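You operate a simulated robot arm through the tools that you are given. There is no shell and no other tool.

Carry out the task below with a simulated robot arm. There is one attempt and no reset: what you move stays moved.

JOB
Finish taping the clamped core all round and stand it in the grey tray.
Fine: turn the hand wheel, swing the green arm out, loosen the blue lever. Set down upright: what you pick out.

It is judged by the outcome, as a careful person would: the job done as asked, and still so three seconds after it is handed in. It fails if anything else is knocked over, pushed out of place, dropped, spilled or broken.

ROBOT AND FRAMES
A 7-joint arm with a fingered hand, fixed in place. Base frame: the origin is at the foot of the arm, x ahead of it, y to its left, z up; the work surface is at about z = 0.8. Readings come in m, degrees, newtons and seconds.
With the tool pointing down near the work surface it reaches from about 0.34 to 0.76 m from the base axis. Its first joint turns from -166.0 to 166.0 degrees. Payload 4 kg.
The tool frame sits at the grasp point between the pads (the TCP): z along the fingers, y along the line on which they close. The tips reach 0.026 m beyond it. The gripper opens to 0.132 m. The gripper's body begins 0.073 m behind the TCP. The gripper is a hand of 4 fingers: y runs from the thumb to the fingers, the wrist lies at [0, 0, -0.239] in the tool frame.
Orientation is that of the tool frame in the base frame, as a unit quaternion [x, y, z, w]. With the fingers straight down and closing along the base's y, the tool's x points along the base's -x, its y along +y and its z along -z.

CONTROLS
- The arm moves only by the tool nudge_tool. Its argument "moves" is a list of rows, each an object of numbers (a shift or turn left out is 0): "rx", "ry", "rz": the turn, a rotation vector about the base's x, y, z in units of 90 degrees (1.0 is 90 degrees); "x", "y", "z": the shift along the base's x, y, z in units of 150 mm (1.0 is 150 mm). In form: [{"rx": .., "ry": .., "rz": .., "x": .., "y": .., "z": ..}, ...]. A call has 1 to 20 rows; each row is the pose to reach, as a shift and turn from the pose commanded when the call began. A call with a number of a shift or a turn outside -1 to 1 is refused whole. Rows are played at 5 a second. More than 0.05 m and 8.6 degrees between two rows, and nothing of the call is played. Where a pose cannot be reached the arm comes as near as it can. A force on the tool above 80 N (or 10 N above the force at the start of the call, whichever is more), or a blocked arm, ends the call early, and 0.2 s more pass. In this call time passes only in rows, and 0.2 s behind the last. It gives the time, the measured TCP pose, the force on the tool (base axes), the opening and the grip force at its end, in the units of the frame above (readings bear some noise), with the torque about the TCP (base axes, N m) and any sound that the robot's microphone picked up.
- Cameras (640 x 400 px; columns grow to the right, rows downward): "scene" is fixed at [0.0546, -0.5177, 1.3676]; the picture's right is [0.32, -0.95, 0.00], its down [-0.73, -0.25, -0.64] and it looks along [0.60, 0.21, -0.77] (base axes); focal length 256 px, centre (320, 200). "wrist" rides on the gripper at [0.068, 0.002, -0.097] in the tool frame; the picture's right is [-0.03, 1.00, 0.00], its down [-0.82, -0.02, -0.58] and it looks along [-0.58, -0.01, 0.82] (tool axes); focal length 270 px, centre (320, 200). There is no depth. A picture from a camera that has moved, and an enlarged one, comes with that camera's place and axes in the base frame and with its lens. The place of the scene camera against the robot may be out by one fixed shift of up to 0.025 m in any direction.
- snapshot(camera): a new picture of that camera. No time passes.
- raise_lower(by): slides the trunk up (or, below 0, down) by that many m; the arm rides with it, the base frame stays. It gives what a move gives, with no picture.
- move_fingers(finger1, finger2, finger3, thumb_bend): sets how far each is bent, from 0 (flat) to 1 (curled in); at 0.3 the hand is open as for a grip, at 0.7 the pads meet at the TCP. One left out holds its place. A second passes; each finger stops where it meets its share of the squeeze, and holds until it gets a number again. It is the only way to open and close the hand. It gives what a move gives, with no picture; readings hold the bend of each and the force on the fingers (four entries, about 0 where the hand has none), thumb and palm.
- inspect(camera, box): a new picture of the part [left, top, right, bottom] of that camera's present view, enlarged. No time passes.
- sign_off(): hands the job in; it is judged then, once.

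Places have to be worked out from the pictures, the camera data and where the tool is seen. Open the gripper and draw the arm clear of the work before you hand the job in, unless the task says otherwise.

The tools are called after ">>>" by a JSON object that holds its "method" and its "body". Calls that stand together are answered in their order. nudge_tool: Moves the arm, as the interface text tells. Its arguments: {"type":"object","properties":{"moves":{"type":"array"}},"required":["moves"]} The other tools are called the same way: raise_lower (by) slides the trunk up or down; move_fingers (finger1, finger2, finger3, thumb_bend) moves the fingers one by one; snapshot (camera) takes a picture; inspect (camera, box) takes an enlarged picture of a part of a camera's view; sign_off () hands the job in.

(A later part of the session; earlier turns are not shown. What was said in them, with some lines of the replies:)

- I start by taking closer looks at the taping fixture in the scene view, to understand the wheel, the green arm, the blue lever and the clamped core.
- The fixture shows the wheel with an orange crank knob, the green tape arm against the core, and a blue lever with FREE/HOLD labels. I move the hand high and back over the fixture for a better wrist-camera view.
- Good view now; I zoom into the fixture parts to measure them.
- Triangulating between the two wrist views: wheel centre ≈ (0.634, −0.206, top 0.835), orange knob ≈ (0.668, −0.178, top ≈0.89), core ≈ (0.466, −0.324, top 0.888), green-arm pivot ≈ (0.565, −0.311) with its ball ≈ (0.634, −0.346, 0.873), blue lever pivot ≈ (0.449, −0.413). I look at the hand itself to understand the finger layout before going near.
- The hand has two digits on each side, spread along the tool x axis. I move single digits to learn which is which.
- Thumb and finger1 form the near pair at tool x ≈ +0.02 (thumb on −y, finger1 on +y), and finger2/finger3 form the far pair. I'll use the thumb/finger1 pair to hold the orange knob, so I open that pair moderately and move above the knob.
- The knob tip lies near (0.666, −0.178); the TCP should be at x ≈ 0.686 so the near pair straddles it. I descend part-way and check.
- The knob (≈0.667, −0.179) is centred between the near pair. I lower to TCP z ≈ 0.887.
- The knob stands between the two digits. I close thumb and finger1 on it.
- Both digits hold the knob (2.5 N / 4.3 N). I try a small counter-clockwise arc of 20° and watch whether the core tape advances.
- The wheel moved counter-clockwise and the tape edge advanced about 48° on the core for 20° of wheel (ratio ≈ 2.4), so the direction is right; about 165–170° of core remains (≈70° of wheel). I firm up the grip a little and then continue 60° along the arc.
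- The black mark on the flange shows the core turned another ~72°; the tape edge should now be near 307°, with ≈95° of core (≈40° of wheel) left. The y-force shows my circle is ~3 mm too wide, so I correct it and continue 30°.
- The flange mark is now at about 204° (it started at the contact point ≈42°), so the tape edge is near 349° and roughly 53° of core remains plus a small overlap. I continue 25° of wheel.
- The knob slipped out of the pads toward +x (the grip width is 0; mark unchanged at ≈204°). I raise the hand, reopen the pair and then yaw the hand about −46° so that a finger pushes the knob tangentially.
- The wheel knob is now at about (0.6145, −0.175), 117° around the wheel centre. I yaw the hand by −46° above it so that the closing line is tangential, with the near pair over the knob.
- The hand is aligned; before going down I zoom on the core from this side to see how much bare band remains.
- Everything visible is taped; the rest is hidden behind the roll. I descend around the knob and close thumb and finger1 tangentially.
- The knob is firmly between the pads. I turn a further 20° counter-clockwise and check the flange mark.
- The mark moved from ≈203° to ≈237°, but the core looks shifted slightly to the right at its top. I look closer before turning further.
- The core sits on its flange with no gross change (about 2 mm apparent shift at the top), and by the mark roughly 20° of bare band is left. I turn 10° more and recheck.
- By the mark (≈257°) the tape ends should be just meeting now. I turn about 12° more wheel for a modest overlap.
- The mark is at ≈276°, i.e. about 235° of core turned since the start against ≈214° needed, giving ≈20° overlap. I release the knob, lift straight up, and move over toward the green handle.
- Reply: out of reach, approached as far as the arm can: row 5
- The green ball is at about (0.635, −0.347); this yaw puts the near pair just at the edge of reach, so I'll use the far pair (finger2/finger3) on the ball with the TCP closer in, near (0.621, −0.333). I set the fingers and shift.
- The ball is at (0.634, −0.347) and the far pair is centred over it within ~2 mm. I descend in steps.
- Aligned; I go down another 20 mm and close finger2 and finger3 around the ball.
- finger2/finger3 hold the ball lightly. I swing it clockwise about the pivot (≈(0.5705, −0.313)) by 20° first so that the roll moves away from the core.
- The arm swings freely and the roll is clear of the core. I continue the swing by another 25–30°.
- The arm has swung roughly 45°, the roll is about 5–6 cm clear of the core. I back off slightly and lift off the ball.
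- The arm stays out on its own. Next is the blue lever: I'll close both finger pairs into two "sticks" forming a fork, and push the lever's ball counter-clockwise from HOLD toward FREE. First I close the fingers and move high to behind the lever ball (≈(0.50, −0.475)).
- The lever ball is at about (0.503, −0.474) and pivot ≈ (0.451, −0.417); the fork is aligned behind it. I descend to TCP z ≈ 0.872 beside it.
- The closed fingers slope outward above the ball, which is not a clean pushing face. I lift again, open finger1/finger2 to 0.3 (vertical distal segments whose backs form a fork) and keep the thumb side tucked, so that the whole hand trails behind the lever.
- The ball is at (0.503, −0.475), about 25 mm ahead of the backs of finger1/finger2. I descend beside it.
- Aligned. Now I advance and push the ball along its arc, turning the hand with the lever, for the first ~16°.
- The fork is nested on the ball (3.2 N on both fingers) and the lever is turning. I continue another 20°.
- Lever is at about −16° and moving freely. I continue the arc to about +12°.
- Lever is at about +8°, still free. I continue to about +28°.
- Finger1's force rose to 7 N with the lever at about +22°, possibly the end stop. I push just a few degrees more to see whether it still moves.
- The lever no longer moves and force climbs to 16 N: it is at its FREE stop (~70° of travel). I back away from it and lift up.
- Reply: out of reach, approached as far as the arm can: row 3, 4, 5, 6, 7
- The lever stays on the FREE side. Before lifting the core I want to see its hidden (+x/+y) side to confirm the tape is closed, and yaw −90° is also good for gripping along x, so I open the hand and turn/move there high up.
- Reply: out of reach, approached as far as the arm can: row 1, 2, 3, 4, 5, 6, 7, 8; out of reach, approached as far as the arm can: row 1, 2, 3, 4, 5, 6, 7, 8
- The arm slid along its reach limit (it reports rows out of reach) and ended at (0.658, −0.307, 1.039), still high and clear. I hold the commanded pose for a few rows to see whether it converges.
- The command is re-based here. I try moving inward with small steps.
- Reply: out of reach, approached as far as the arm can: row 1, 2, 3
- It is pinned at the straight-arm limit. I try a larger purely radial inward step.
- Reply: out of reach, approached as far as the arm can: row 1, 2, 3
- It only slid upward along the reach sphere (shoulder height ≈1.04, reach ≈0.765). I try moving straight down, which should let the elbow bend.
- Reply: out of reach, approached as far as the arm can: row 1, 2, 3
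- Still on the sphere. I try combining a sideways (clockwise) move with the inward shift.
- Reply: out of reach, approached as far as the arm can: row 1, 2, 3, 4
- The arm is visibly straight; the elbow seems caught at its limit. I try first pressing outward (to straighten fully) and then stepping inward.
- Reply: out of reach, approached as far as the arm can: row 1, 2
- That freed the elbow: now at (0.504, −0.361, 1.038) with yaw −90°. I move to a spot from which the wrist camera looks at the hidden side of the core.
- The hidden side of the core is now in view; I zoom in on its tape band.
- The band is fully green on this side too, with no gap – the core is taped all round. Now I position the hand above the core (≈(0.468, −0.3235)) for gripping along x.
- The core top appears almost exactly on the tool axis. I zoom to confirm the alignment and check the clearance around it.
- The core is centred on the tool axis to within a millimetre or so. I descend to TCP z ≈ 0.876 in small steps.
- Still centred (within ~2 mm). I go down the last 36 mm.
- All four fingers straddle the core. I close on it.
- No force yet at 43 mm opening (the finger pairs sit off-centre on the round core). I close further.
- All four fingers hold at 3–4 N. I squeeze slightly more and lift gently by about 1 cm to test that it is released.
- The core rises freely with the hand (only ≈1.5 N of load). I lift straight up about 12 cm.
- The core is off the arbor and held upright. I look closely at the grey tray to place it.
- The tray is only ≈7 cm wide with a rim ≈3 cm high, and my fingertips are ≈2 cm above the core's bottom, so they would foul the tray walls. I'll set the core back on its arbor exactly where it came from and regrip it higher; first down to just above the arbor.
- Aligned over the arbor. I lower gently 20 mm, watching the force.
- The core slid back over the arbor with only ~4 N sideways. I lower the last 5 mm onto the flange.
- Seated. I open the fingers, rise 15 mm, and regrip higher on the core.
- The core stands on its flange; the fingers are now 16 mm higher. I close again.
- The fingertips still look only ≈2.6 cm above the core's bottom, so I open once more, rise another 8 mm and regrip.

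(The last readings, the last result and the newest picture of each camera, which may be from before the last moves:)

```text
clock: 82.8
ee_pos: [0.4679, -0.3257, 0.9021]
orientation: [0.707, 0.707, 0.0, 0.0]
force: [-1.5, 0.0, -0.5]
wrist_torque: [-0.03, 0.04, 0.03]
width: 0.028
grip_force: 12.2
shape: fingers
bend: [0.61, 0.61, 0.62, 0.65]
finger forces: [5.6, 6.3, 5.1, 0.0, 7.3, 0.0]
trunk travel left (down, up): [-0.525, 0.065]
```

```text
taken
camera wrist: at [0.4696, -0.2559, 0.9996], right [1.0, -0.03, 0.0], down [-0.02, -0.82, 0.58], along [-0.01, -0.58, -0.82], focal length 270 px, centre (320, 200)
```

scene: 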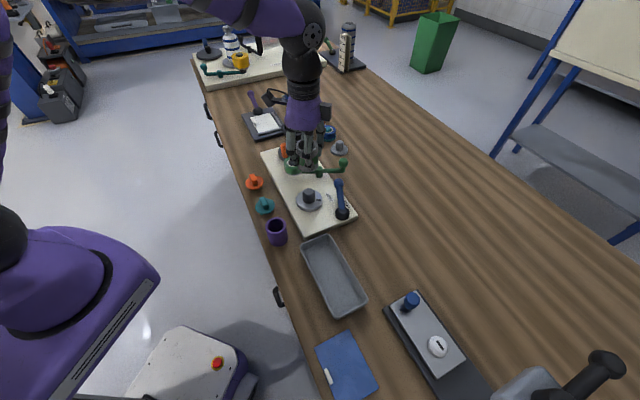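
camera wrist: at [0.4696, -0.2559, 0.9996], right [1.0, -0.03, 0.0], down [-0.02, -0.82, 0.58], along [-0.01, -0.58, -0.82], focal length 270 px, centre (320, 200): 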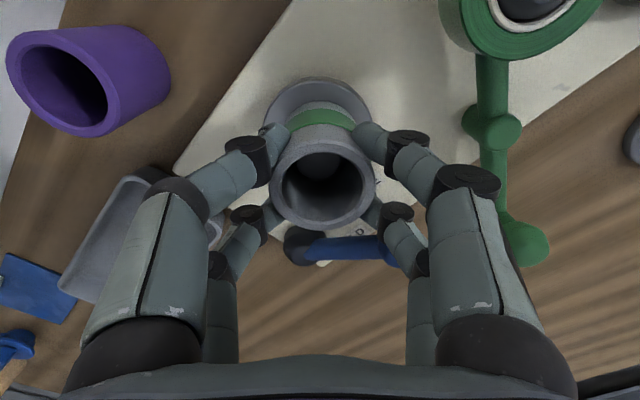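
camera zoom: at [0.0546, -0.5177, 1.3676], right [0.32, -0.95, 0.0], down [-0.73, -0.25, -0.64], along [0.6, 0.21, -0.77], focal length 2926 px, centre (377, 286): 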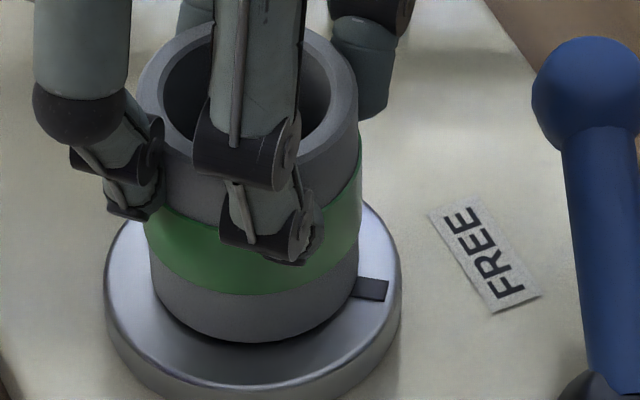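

Good grip (5–7 N each) on the upper part of the core. I lift straight up clear of the arbor.

>>> {"method": "nudge_tool", "body": {"moves": [{"z": 0.06}, {"z": 0.12}, {"z": 0.2}, {"z": 0.3}, {"z": 0.42}, {"z": 0.55}, {"z": 0.68}]}}

>>> {"method": "inspect", "body": {"camera": "scene", "box": [260, 110, 380, 220]}}

>>> {"method": "snapshot", "body": {"camera": "wrist"}}

```text
clock: 84.4
ee_pos: [0.4663, -0.3242, 1.006]
orientation: [0.708, 0.707, 0.0, 0.0]
force: [0.6, -0.3, 0.0]
wrist_torque: [0.02, -0.02, 0.0]
width: 0.0282
grip_force: 12.8
shape: fingers
bend: [0.61, 0.61, 0.62, 0.65]
finger forces: [6.1, 6.7, 5.1, 0.0, 7.1, 0.0]
trunk travel left (down, up): [-0.525, 0.065]
```

```text
3.64 times, centred on (320, 165) of scene
camera zoom: at [0.0546, -0.5177, 1.3676], right [0.32, -0.95, 0.0], down [-0.73, -0.25, -0.64], along [0.6, 0.21, -0.77], focal length 931 px, centre (320, 327)
```

zoom: 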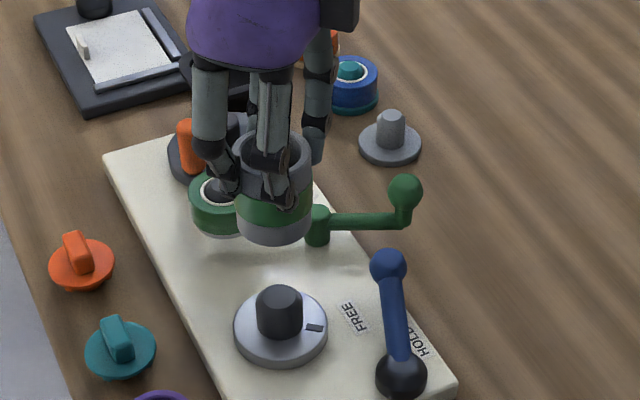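

```text
taken
camera wrist: at [0.4685, -0.255, 1.1029], right [1.0, -0.02, 0.0], down [-0.02, -0.82, 0.58], along [-0.01, -0.58, -0.82], focal length 270 px, centre (320, 200)
```

wrist: 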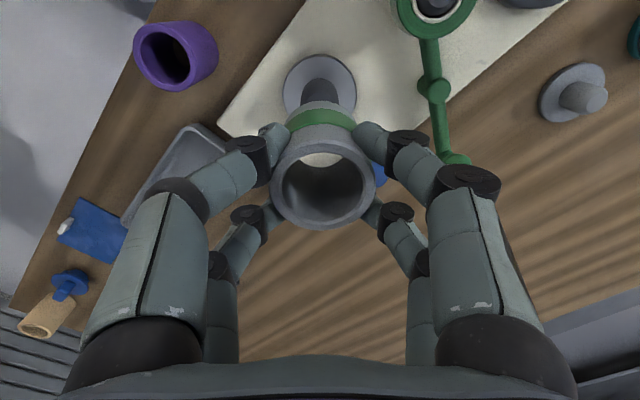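

The core is held upright. I carry it at height toward the tray centre (≈(0.280, −0.445)) while yawing +43° so the closing line is along the tray's long axis.

>>> {"method": "nudge_tool", "body": {"moves": [{"x": -0.1, "y": -0.06, "rz": 0.04}, {"x": -0.22, "y": -0.14, "rz": 0.08}, {"x": -0.34, "y": -0.22, "rz": 0.12}, {"x": -0.46, "y": -0.3, "rz": 0.16}, {"x": -0.58, "y": -0.38, "rz": 0.2}, {"x": -0.68, "y": -0.44, "rz": 0.24}]}}

>>> {"method": "nudge_tool", "body": {"moves": [{"x": -0.1, "y": -0.06, "rz": 0.04}, {"x": -0.2, "y": -0.13, "rz": 0.08}, {"x": -0.3, "y": -0.2, "rz": 0.12}, {"x": -0.4, "y": -0.27, "rz": 0.16}, {"x": -0.5, "y": -0.33, "rz": 0.2}, {"x": -0.56, "y": -0.37, "rz": 0.238}]}}

>>> {"method": "snapshot", "body": {"camera": "wrist"}}

>>> {"method": "snapshot", "body": {"camera": "scene"}}

```text
clock: 85.8
ee_pos: [0.3648, -0.3904, 1.0028]
orientation: [0.561, 0.828, 0.0, 0.0]
force: [-0.2, 0.6, -0.5]
wrist_torque: [0.0, -0.01, 0.0]
width: 0.028
grip_force: 12.6
shape: fingers
bend: [0.61, 0.61, 0.62, 0.65]
finger forces: [6.2, 6.8, 5.1, 0.1, 7.1, 0.0]
trunk travel left (down, up): [-0.525, 0.065]
```

```text
clock: 87.2
ee_pos: [0.2803, -0.4456, 1.0041]
orientation: [0.398, 0.917, 0.0, -0.001]
force: [-0.6, 0.1, -0.1]
wrist_torque: [-0.02, 0.01, -0.05]
width: 0.0282
grip_force: 12.8
shape: fingers
bend: [0.61, 0.61, 0.62, 0.65]
finger forces: [6.4, 6.9, 5.2, 0.0, 7.1, 0.0]
trunk travel left (down, up): [-0.525, 0.065]
```

```text
taken
camera wrist: at [0.2346, -0.3939, 1.1013], right [0.75, 0.66, 0.0], down [0.54, -0.61, 0.58], along [0.38, -0.43, -0.82], focal length 270 px, centre (320, 200)
```

wrist: 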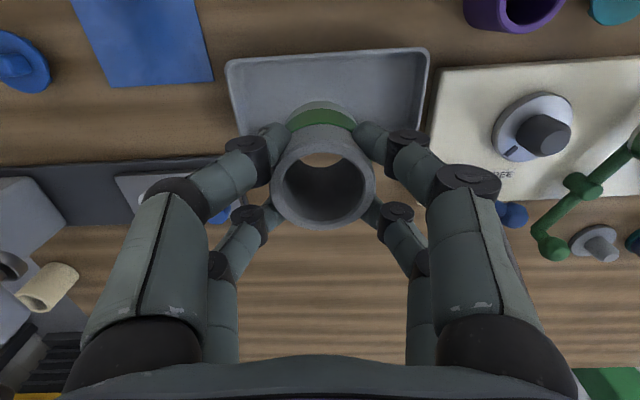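

```text
taken
```

scene: 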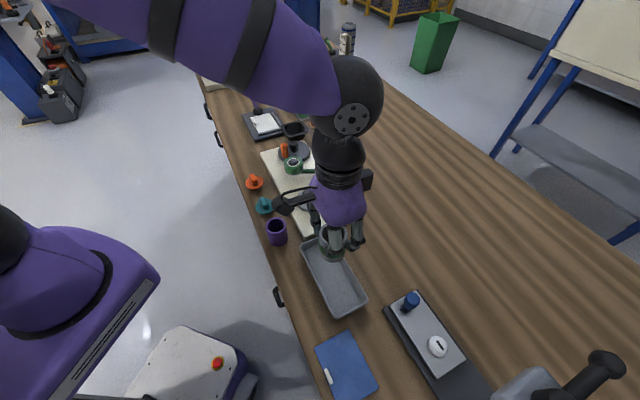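

The tray is in view beneath. I zoom in to measure the tray rim and its floor against the tool axis.

>>> {"method": "inspect", "body": {"camera": "wrist", "box": [210, 30, 450, 180]}}

>>> {"method": "inspect", "body": {"camera": "scene", "box": [280, 200, 400, 320]}}

```text
2.67 times, centred on (330, 105) of wrist
camera zoom: at [0.2346, -0.3939, 1.1013], right [0.75, 0.66, 0.0], down [0.54, -0.61, 0.58], along [0.38, -0.43, -0.82], focal length 721 px, centre (293, 453)
```

zoom: 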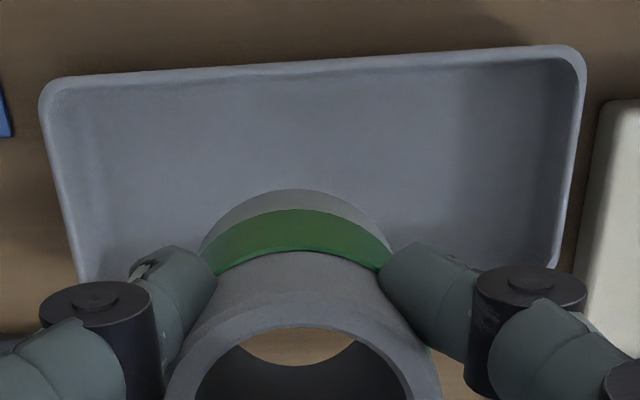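

```text
3.33 times, centred on (340, 260) of scene
camera zoom: at [0.0546, -0.5177, 1.3676], right [0.32, -0.95, 0.0], down [-0.73, -0.25, -0.64], along [0.6, 0.21, -0.77], focal length 854 px, centre (253, 0)
```

zoom: 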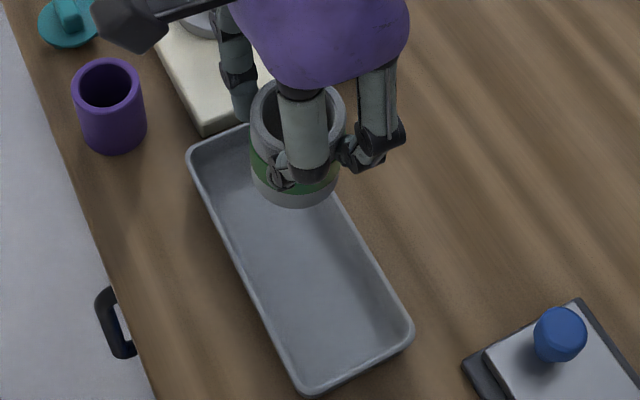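

The core is over the tray centre (tray centre ≈ (0.283, −0.443), rim ≈0.83). I lower to just above the rim level and check.

>>> {"method": "nudge_tool", "body": {"moves": [{"x": 0.01, "y": 0.01, "z": -0.12}, {"x": 0.018, "y": 0.017, "z": -0.25}, {"x": 0.018, "y": 0.017, "z": -0.38}, {"x": 0.018, "y": 0.017, "z": -0.5}, {"x": 0.018, "y": 0.017, "z": -0.6}]}}

>>> {"method": "snapshot", "body": {"camera": "wrist"}}

>>> {"method": "inspect", "body": {"camera": "scene", "box": [280, 220, 400, 320]}}

```text
clock: 88.4
ee_pos: [0.2851, -0.4437, 0.9148]
orientation: [0.398, 0.917, 0.001, 0.0]
force: [0.6, 0.0, -0.3]
wrist_torque: [0.02, -0.01, 0.01]
width: 0.0282
grip_force: 12.8
shape: fingers
bend: [0.61, 0.61, 0.62, 0.65]
finger forces: [6.5, 7.2, 5.3, 0.2, 7.2, 0.1]
trunk travel left (down, up): [-0.525, 0.065]
```

```text
taken
camera wrist: at [0.2395, -0.392, 1.0118], right [0.75, 0.66, 0.0], down [0.54, -0.61, 0.58], along [0.38, -0.43, -0.82], focal length 270 px, centre (320, 200)
```

wrist: 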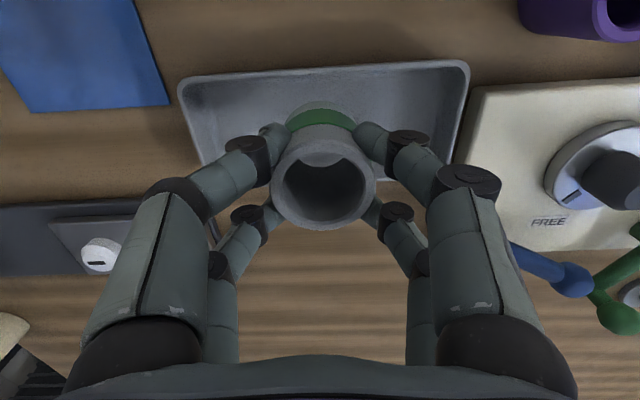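

```text
4.00 times, centred on (340, 270) of scene
camera zoom: at [0.0546, -0.5177, 1.3676], right [0.32, -0.95, 0.0], down [-0.73, -0.25, -0.64], along [0.6, 0.21, -0.77], focal length 1024 px, centre (240, -80)
```

zoom: 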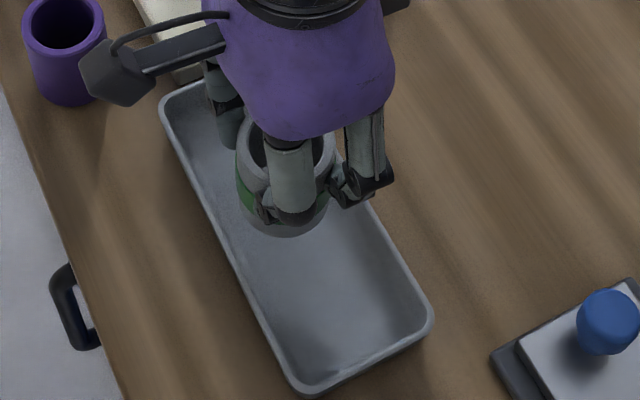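

Core is centred between the tray walls. I lower another 28 mm and check the force.

>>> {"method": "nudge_tool", "body": {"moves": [{"z": -0.05}, {"z": -0.1}, {"z": -0.15}, {"z": -0.19}]}}

>>> {"method": "inspect", "body": {"camera": "scene", "box": [300, 230, 380, 290]}}

>>> {"method": "snapshot", "body": {"camera": "wrist"}}

```text
clock: 89.4
ee_pos: [0.2849, -0.4431, 0.8863]
orientation: [0.397, 0.918, 0.001, 0.0]
force: [-0.1, 0.5, -0.3]
wrist_torque: [0.01, 0.02, 0.01]
width: 0.0281
grip_force: 13.0
shape: fingers
bend: [0.61, 0.61, 0.62, 0.65]
finger forces: [6.5, 7.1, 5.4, 0.0, 7.4, 0.1]
trunk travel left (down, up): [-0.525, 0.065]
```

```text
6.67 times, centred on (340, 260) of scene
camera zoom: at [0.0546, -0.5177, 1.3676], right [0.32, -0.95, 0.0], down [-0.73, -0.25, -0.64], along [0.6, 0.21, -0.77], focal length 1707 px, centre (187, -200)
```

zoom: 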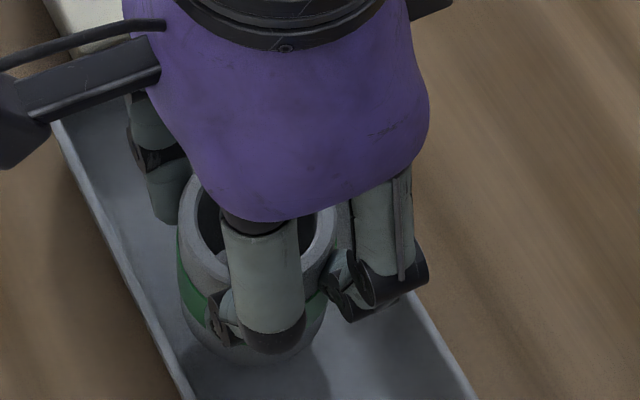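

```text
taken
camera wrist: at [0.2389, -0.3914, 0.9832], right [0.75, 0.66, 0.0], down [0.54, -0.61, 0.58], along [0.38, -0.43, -0.82], focal length 270 px, centre (320, 200)
```

wrist: 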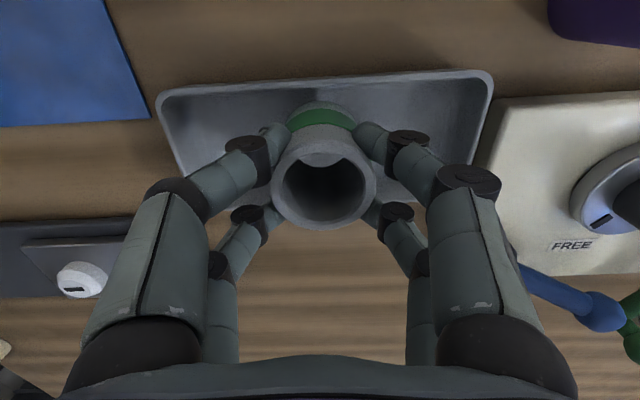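

No contact yet; core bottom ≈1.3 cm above the tray floor. I lower in small steps while watching the vertical force.

>>> {"method": "nudge_tool", "body": {"moves": [{"z": -0.02}, {"z": -0.04}]}}

>>> {"method": "nudge_tool", "body": {"moves": [{"z": -0.01}, {"z": -0.02}]}}

```text
clock: 90.0
ee_pos: [0.2843, -0.4438, 0.8801]
orientation: [0.399, 0.917, -0.001, 0.0]
force: [-0.1, 0.1, -0.1]
wrist_torque: [-0.02, -0.02, -0.01]
width: 0.0278
grip_force: 12.6
shape: fingers
bend: [0.61, 0.61, 0.62, 0.65]
finger forces: [6.5, 7.1, 5.4, 0.0, 7.4, 0.0]
trunk travel left (down, up): [-0.525, 0.065]
```

```text
clock: 90.6
ee_pos: [0.284, -0.4433, 0.8783]
orientation: [0.399, 0.917, 0.0, 0.0]
force: [0.4, -0.4, -0.8]
wrist_torque: [0.01, -0.01, -0.01]
width: 0.028
grip_force: 13.6
shape: fingers
bend: [0.61, 0.61, 0.62, 0.65]
finger forces: [6.5, 7.1, 5.4, 0.0, 7.4, 0.0]
trunk travel left (down, up): [-0.525, 0.065]
```

Still no contact; I keep lowering in 1.5 mm steps.

>>> {"method": "nudge_tool", "body": {"moves": [{"z": -0.01}, {"z": -0.02}]}}

>>> {"method": "nudge_tool", "body": {"moves": [{"z": -0.01}, {"z": -0.015}]}}

>>> {"method": "snapshot", "body": {"camera": "wrist"}}

>>> {"method": "inspect", "body": {"camera": "scene", "box": [300, 230, 380, 290]}}

```text
clock: 91.2
ee_pos: [0.2839, -0.4436, 0.8749]
orientation: [0.398, 0.917, -0.001, 0.0]
force: [-0.6, -0.3, -0.7]
wrist_torque: [0.01, 0.0, 0.02]
width: 0.0281
grip_force: 13.4
shape: fingers
bend: [0.61, 0.61, 0.62, 0.65]
finger forces: [6.5, 7.1, 5.4, 0.0, 7.4, 0.1]
trunk travel left (down, up): [-0.525, 0.065]
```

```text
clock: 91.8
ee_pos: [0.2843, -0.444, 0.8726]
orientation: [0.398, 0.917, -0.001, -0.001]
force: [0.0, -0.4, -0.6]
wrist_torque: [0.02, 0.0, 0.01]
width: 0.0278
grip_force: 13.2
shape: fingers
bend: [0.61, 0.61, 0.62, 0.65]
finger forces: [6.5, 7.0, 5.5, 0.1, 7.2, 0.0]
trunk travel left (down, up): [-0.525, 0.065]
```

```text
taken
camera wrist: at [0.2387, -0.392, 0.9698], right [0.75, 0.66, 0.0], down [0.54, -0.61, 0.58], along [0.38, -0.43, -0.82], focal length 270 px, centre (320, 200)
```

wrist: 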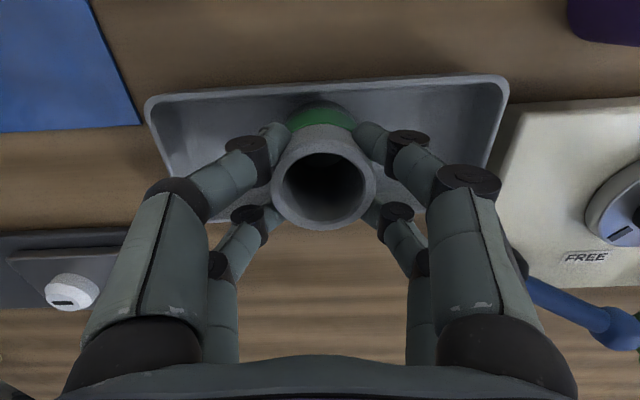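

```text
6.67 times, centred on (340, 260) of scene
camera zoom: at [0.0546, -0.5177, 1.3676], right [0.32, -0.95, 0.0], down [-0.73, -0.25, -0.64], along [0.6, 0.21, -0.77], focal length 1707 px, centre (187, -200)
```

zoom: 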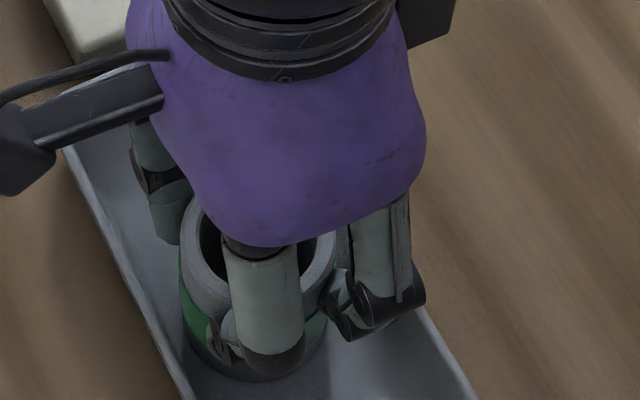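

Still no contact force. I continue in 1.5 mm steps.

>>> {"method": "nudge_tool", "body": {"moves": [{"z": -0.01}]}}

>>> {"method": "nudge_tool", "body": {"moves": [{"z": -0.01}]}}

>>> {"method": "nudge_tool", "body": {"moves": [{"z": -0.01}]}}

```text
clock: 92.2
ee_pos: [0.2851, -0.4433, 0.8696]
orientation: [0.399, 0.917, -0.001, 0.002]
force: [-1.2, -0.8, 4.3]
wrist_torque: [-0.02, -0.02, -0.02]
width: 0.0274
grip_force: 14.4
shape: fingers
bend: [0.62, 0.61, 0.62, 0.65]
finger forces: [6.8, 7.6, 6.4, 0.0, 8.0, 0.0]
trunk travel left (down, up): [-0.525, 0.065]
```

```text
clock: 92.6
ee_pos: [0.2843, -0.4435, 0.8711]
orientation: [0.399, 0.917, -0.001, 0.001]
force: [-1.6, -0.6, 15.7]
wrist_torque: [0.06, 0.01, 0.0]
width: 0.0273
grip_force: 16.5
shape: fingers
bend: [0.62, 0.62, 0.62, 0.65]
finger forces: [7.9, 8.3, 7.0, 0.0, 9.2, 0.0]
trunk travel left (down, up): [-0.525, 0.065]
```

```text
clock: 93.0
ee_pos: [0.2828, -0.4435, 0.8696]
orientation: [0.398, 0.917, -0.001, 0.002]
force: [-0.1, -2.2, 26.3]
wrist_torque: [0.0, -0.01, 0.01]
width: 0.0268
grip_force: 18.5
shape: fingers
bend: [0.63, 0.63, 0.63, 0.66]
finger forces: [9.0, 10.1, 8.6, 0.0, 10.7, 0.0]
trunk travel left (down, up): [-0.525, 0.065]
```

The core is on the tray floor (26 N of push now, contact began two steps ago). I ease back up to relieve the load before releasing.

>>> {"method": "nudge_tool", "body": {"moves": [{"z": 0.01}, {"z": 0.02}]}}

>>> {"method": "inspect", "body": {"camera": "scene", "box": [300, 230, 380, 290]}}

```text
clock: 93.6
ee_pos: [0.2839, -0.4443, 0.8689]
orientation: [0.399, 0.917, 0.001, 0.0]
force: [-0.2, -3.3, 10.5]
wrist_torque: [-0.13, -0.07, -0.01]
width: 0.027
grip_force: 17.8
shape: fingers
bend: [0.63, 0.63, 0.63, 0.65]
finger forces: [7.7, 10.1, 8.8, 0.1, 10.0, 0.1]
trunk travel left (down, up): [-0.525, 0.065]
```

```text
6.67 times, centred on (340, 260) of scene
camera zoom: at [0.0546, -0.5177, 1.3676], right [0.32, -0.95, 0.0], down [-0.73, -0.25, -0.64], along [0.6, 0.21, -0.77], focal length 1707 px, centre (187, -200)
```

zoom: 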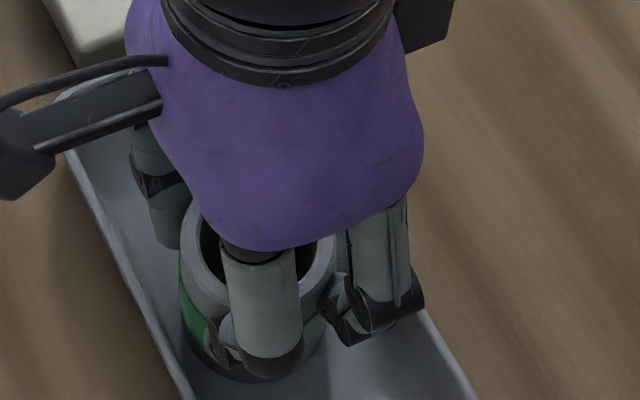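

Still 10 N of push; I rise 1.5 mm more, then open the fingers a little first.

>>> {"method": "nudge_tool", "body": {"moves": [{"z": 0.01}]}}

>>> {"method": "move_fingers", "body": {"finger1": 0.58, "finger2": 0.58, "finger3": 0.58, "thumb_bend": 0.58}}

>>> {"method": "snapshot", "body": {"camera": "wrist"}}

>>> {"method": "inspect", "body": {"camera": "scene", "box": [300, 230, 380, 290]}}

```text
clock: 94.0
ee_pos: [0.2845, -0.443, 0.8711]
orientation: [0.398, 0.917, 0.001, -0.001]
force: [-0.2, -0.8, 0.9]
wrist_torque: [0.03, -0.04, 0.0]
width: 0.0269
grip_force: 16.3
shape: fingers
bend: [0.62, 0.62, 0.63, 0.65]
finger forces: [7.8, 9.0, 7.0, 0.1, 8.9, 0.0]
trunk travel left (down, up): [-0.525, 0.065]
```

```text
clock: 95.0
ee_pos: [0.2848, -0.4434, 0.8722]
orientation: [0.399, 0.917, 0.0, 0.0]
force: [0.3, -0.6, 0.1]
wrist_torque: [0.0, -0.04, 0.02]
width: 0.0421
grip_force: 0.1
shape: fingers
bend: [0.57, 0.57, 0.57, 0.57]
finger forces: [0.0, 0.1, 0.0, 0.1, 0.1, 0.1]
trunk travel left (down, up): [-0.525, 0.065]
```

```text
taken
camera wrist: at [0.2394, -0.3917, 0.9687], right [0.75, 0.66, 0.0], down [0.54, -0.61, 0.58], along [0.38, -0.43, -0.82], focal length 270 px, centre (320, 200)
```

wrist: 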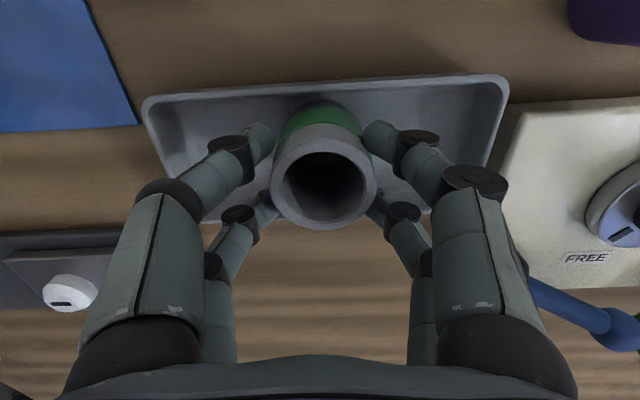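

```text
6.67 times, centred on (340, 260) of scene
camera zoom: at [0.0546, -0.5177, 1.3676], right [0.32, -0.95, 0.0], down [-0.73, -0.25, -0.64], along [0.6, 0.21, -0.77], focal length 1707 px, centre (187, -200)
```

zoom: 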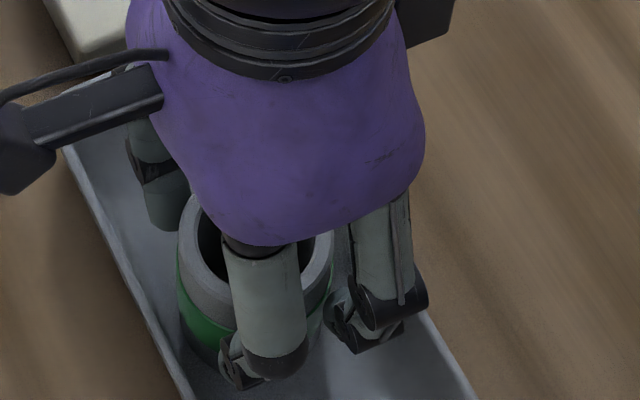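

The core stands free in the tray. I open a bit more along the tray's long axis and lift straight up.

>>> {"method": "move_fingers", "body": {"finger1": 0.5, "finger2": 0.5, "finger3": 0.5, "thumb_bend": 0.5}}

>>> {"method": "nudge_tool", "body": {"moves": [{"z": 0.05}, {"z": 0.12}, {"z": 0.22}, {"z": 0.35}, {"z": 0.5}, {"z": 0.65}, {"z": 0.8}]}}

>>> {"method": "snapshot", "body": {"camera": "wrist"}}

>>> {"method": "inspect", "body": {"camera": "scene", "box": [280, 220, 400, 320]}}

```text
clock: 96.0
ee_pos: [0.2842, -0.4454, 0.8719]
orientation: [0.398, 0.917, 0.0, 0.0]
force: [-0.6, -0.1, -0.7]
wrist_torque: [0.01, 0.0, -0.01]
width: 0.0652
grip_force: 0.1
shape: fingers
bend: [0.5, 0.5, 0.5, 0.5]
finger forces: [0.1, 0.0, 0.1, 0.0, 0.1, 0.0]
trunk travel left (down, up): [-0.525, 0.065]
```

```text
clock: 97.6
ee_pos: [0.285, -0.444, 0.9925]
orientation: [0.398, 0.917, 0.001, 0.0]
force: [-0.4, -0.4, 0.2]
wrist_torque: [0.0, -0.01, 0.02]
width: 0.0649
grip_force: 0.0
shape: fingers
bend: [0.5, 0.5, 0.5, 0.5]
finger forces: [0.0, 0.0, 0.0, 0.0, 0.1, 0.0]
trunk travel left (down, up): [-0.525, 0.065]
```

```text
taken
camera wrist: at [0.2387, -0.3925, 1.0898], right [0.75, 0.66, 0.0], down [0.54, -0.61, 0.58], along [0.38, -0.43, -0.82], focal length 270 px, centre (320, 200)
```

wrist: 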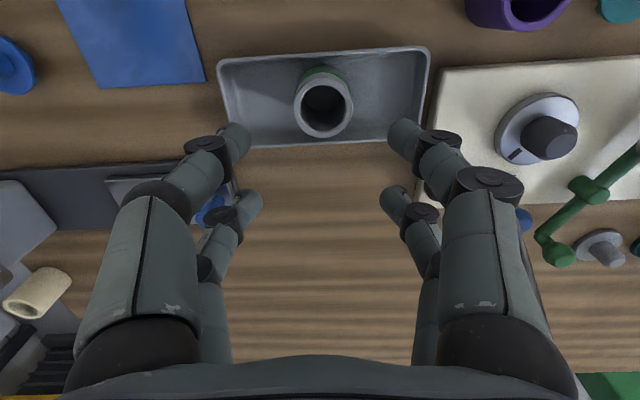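

```text
4.00 times, centred on (340, 270) of scene
camera zoom: at [0.0546, -0.5177, 1.3676], right [0.32, -0.95, 0.0], down [-0.73, -0.25, -0.64], along [0.6, 0.21, -0.77], focal length 1024 px, centre (240, -80)
```

zoom: 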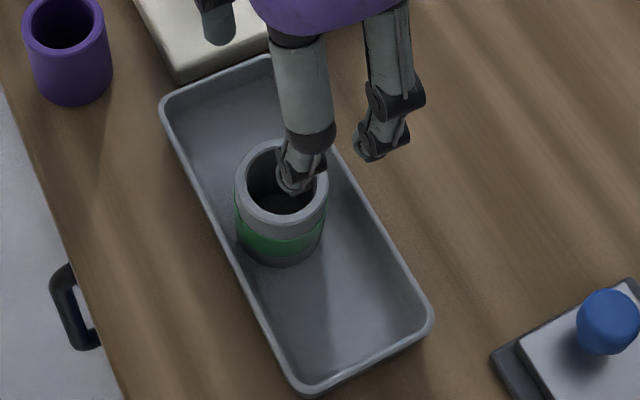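

The core stands upright in the tray. I open the hand, raise it and draw the arm clear, then check the whole scene.

>>> {"method": "nudge_tool", "body": {"moves": [{"z": 0.15}, {"z": 0.3}, {"x": 0.1, "y": 0.15, "z": 0.42}, {"x": 0.22, "y": 0.35, "z": 0.5}, {"x": 0.35, "y": 0.55, "z": 0.5}, {"x": 0.48, "y": 0.75, "z": 0.5}, {"x": 0.6, "y": 0.95, "z": 0.5}]}}

>>> {"method": "move_fingers", "body": {"finger1": 0.3, "finger2": 0.3, "finger3": 0.3, "thumb_bend": 0.3}}

>>> {"method": "nudge_tool", "body": {"moves": [{"x": 0.1, "y": 0.15}, {"x": 0.2, "y": 0.35}, {"x": 0.3, "y": 0.55}, {"x": 0.4, "y": 0.75}, {"x": 0.5, "y": 0.95}]}}

>>> {"method": "snapshot", "body": {"camera": "scene"}}

>>> {"method": "inspect", "body": {"camera": "scene", "box": [260, 130, 400, 240]}}

>>> {"method": "inspect", "body": {"camera": "scene", "box": [290, 225, 380, 300]}}

```text
clock: 99.2
ee_pos: [0.3749, -0.3016, 1.0679]
orientation: [0.4, 0.917, 0.0, 0.0]
force: [-1.0, -0.9, -0.6]
wrist_torque: [0.02, -0.04, 0.0]
width: 0.0651
grip_force: 0.0
shape: fingers
bend: [0.5, 0.5, 0.5, 0.5]
finger forces: [0.1, 0.1, 0.1, 0.0, 0.0, 0.0]
trunk travel left (down, up): [-0.525, 0.065]
```

```text
clock: 100.2
ee_pos: [0.3752, -0.3025, 1.0673]
orientation: [0.399, 0.917, 0.001, 0.0]
force: [-0.3, -0.1, 0.2]
wrist_torque: [0.01, -0.01, 0.02]
width: 0.1325
grip_force: 0.1
shape: fingers
bend: [0.3, 0.3, 0.3, 0.3]
finger forces: [0.0, 0.0, 0.1, 0.1, 0.0, 0.0]
trunk travel left (down, up): [-0.525, 0.065]
```

```text
clock: 101.4
ee_pos: [0.4496, -0.1601, 1.0698]
orientation: [0.399, 0.917, 0.0, 0.0]
force: [0.4, -0.2, 0.5]
wrist_torque: [0.0, 0.0, 0.0]
width: 0.1326
grip_force: 0.0
shape: fingers
bend: [0.3, 0.3, 0.3, 0.3]
finger forces: [0.0, 0.1, 0.0, 0.0, 0.1, 0.0]
trunk travel left (down, up): [-0.525, 0.065]
```

```text
taken
```

scene: 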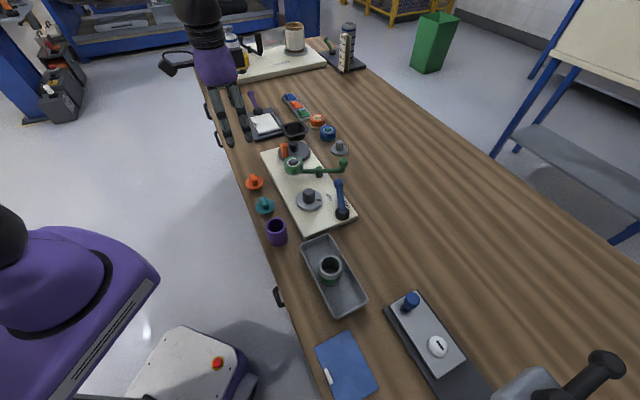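

```text
3.64 times, centred on (330, 185) of scene
camera zoom: at [0.0546, -0.5177, 1.3676], right [0.32, -0.95, 0.0], down [-0.73, -0.25, -0.64], along [0.6, 0.21, -0.77], focal length 931 px, centre (284, 254)
```

zoom: 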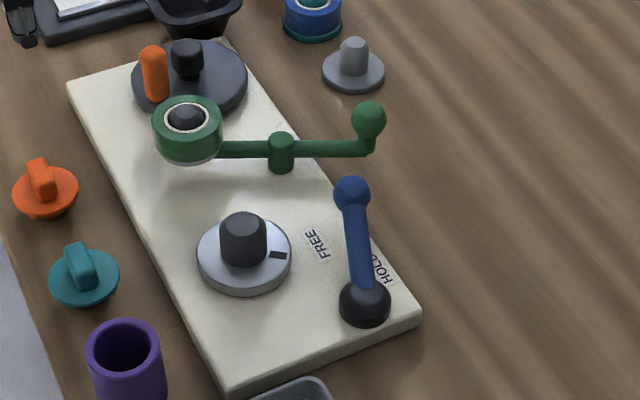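

```text
5.33 times, centred on (335, 262) of scene
camera zoom: at [0.0546, -0.5177, 1.3676], right [0.32, -0.95, 0.0], down [-0.73, -0.25, -0.64], along [0.6, 0.21, -0.77], focal length 1366 px, centre (240, -133)
```

zoom: 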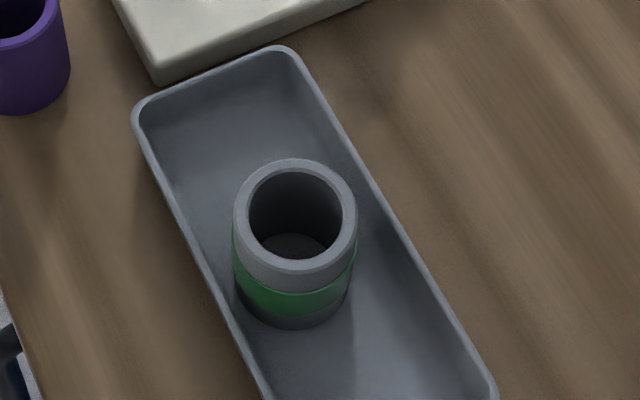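

The taped core stands upright in the tray, and the tray, fixture and other items are where they belong. The hand is open and clear, so I hand the job in.

>>> {"method": "sign_off", "body": {}}

```text
The job is handed in.
```

The core is taped all round and standing upright in the grey tray, and the job is handed in.

- **Taping:** I turned the hand wheel counter-clockwise until the tape closed, with about 20° of overlap by my estimate. I then checked the band from both sides and saw no gap.
- **Freeing the core:** I swung the green arm out about 45° and pushed the blue lever to its stop on the FREE side. Both stayed where I left them.
- **Moving it:** The first grip was too low to clear the tray's rim. I set the core back on its spindle, gripped it higher, and then lowered it into the middle of the tray. I pressed it down a little harder than needed (about 26 N), then eased off before letting go.
- **Other things on the bench:** In the last pictures nothing else had moved or been knocked over. The hand is open and clear of the work.
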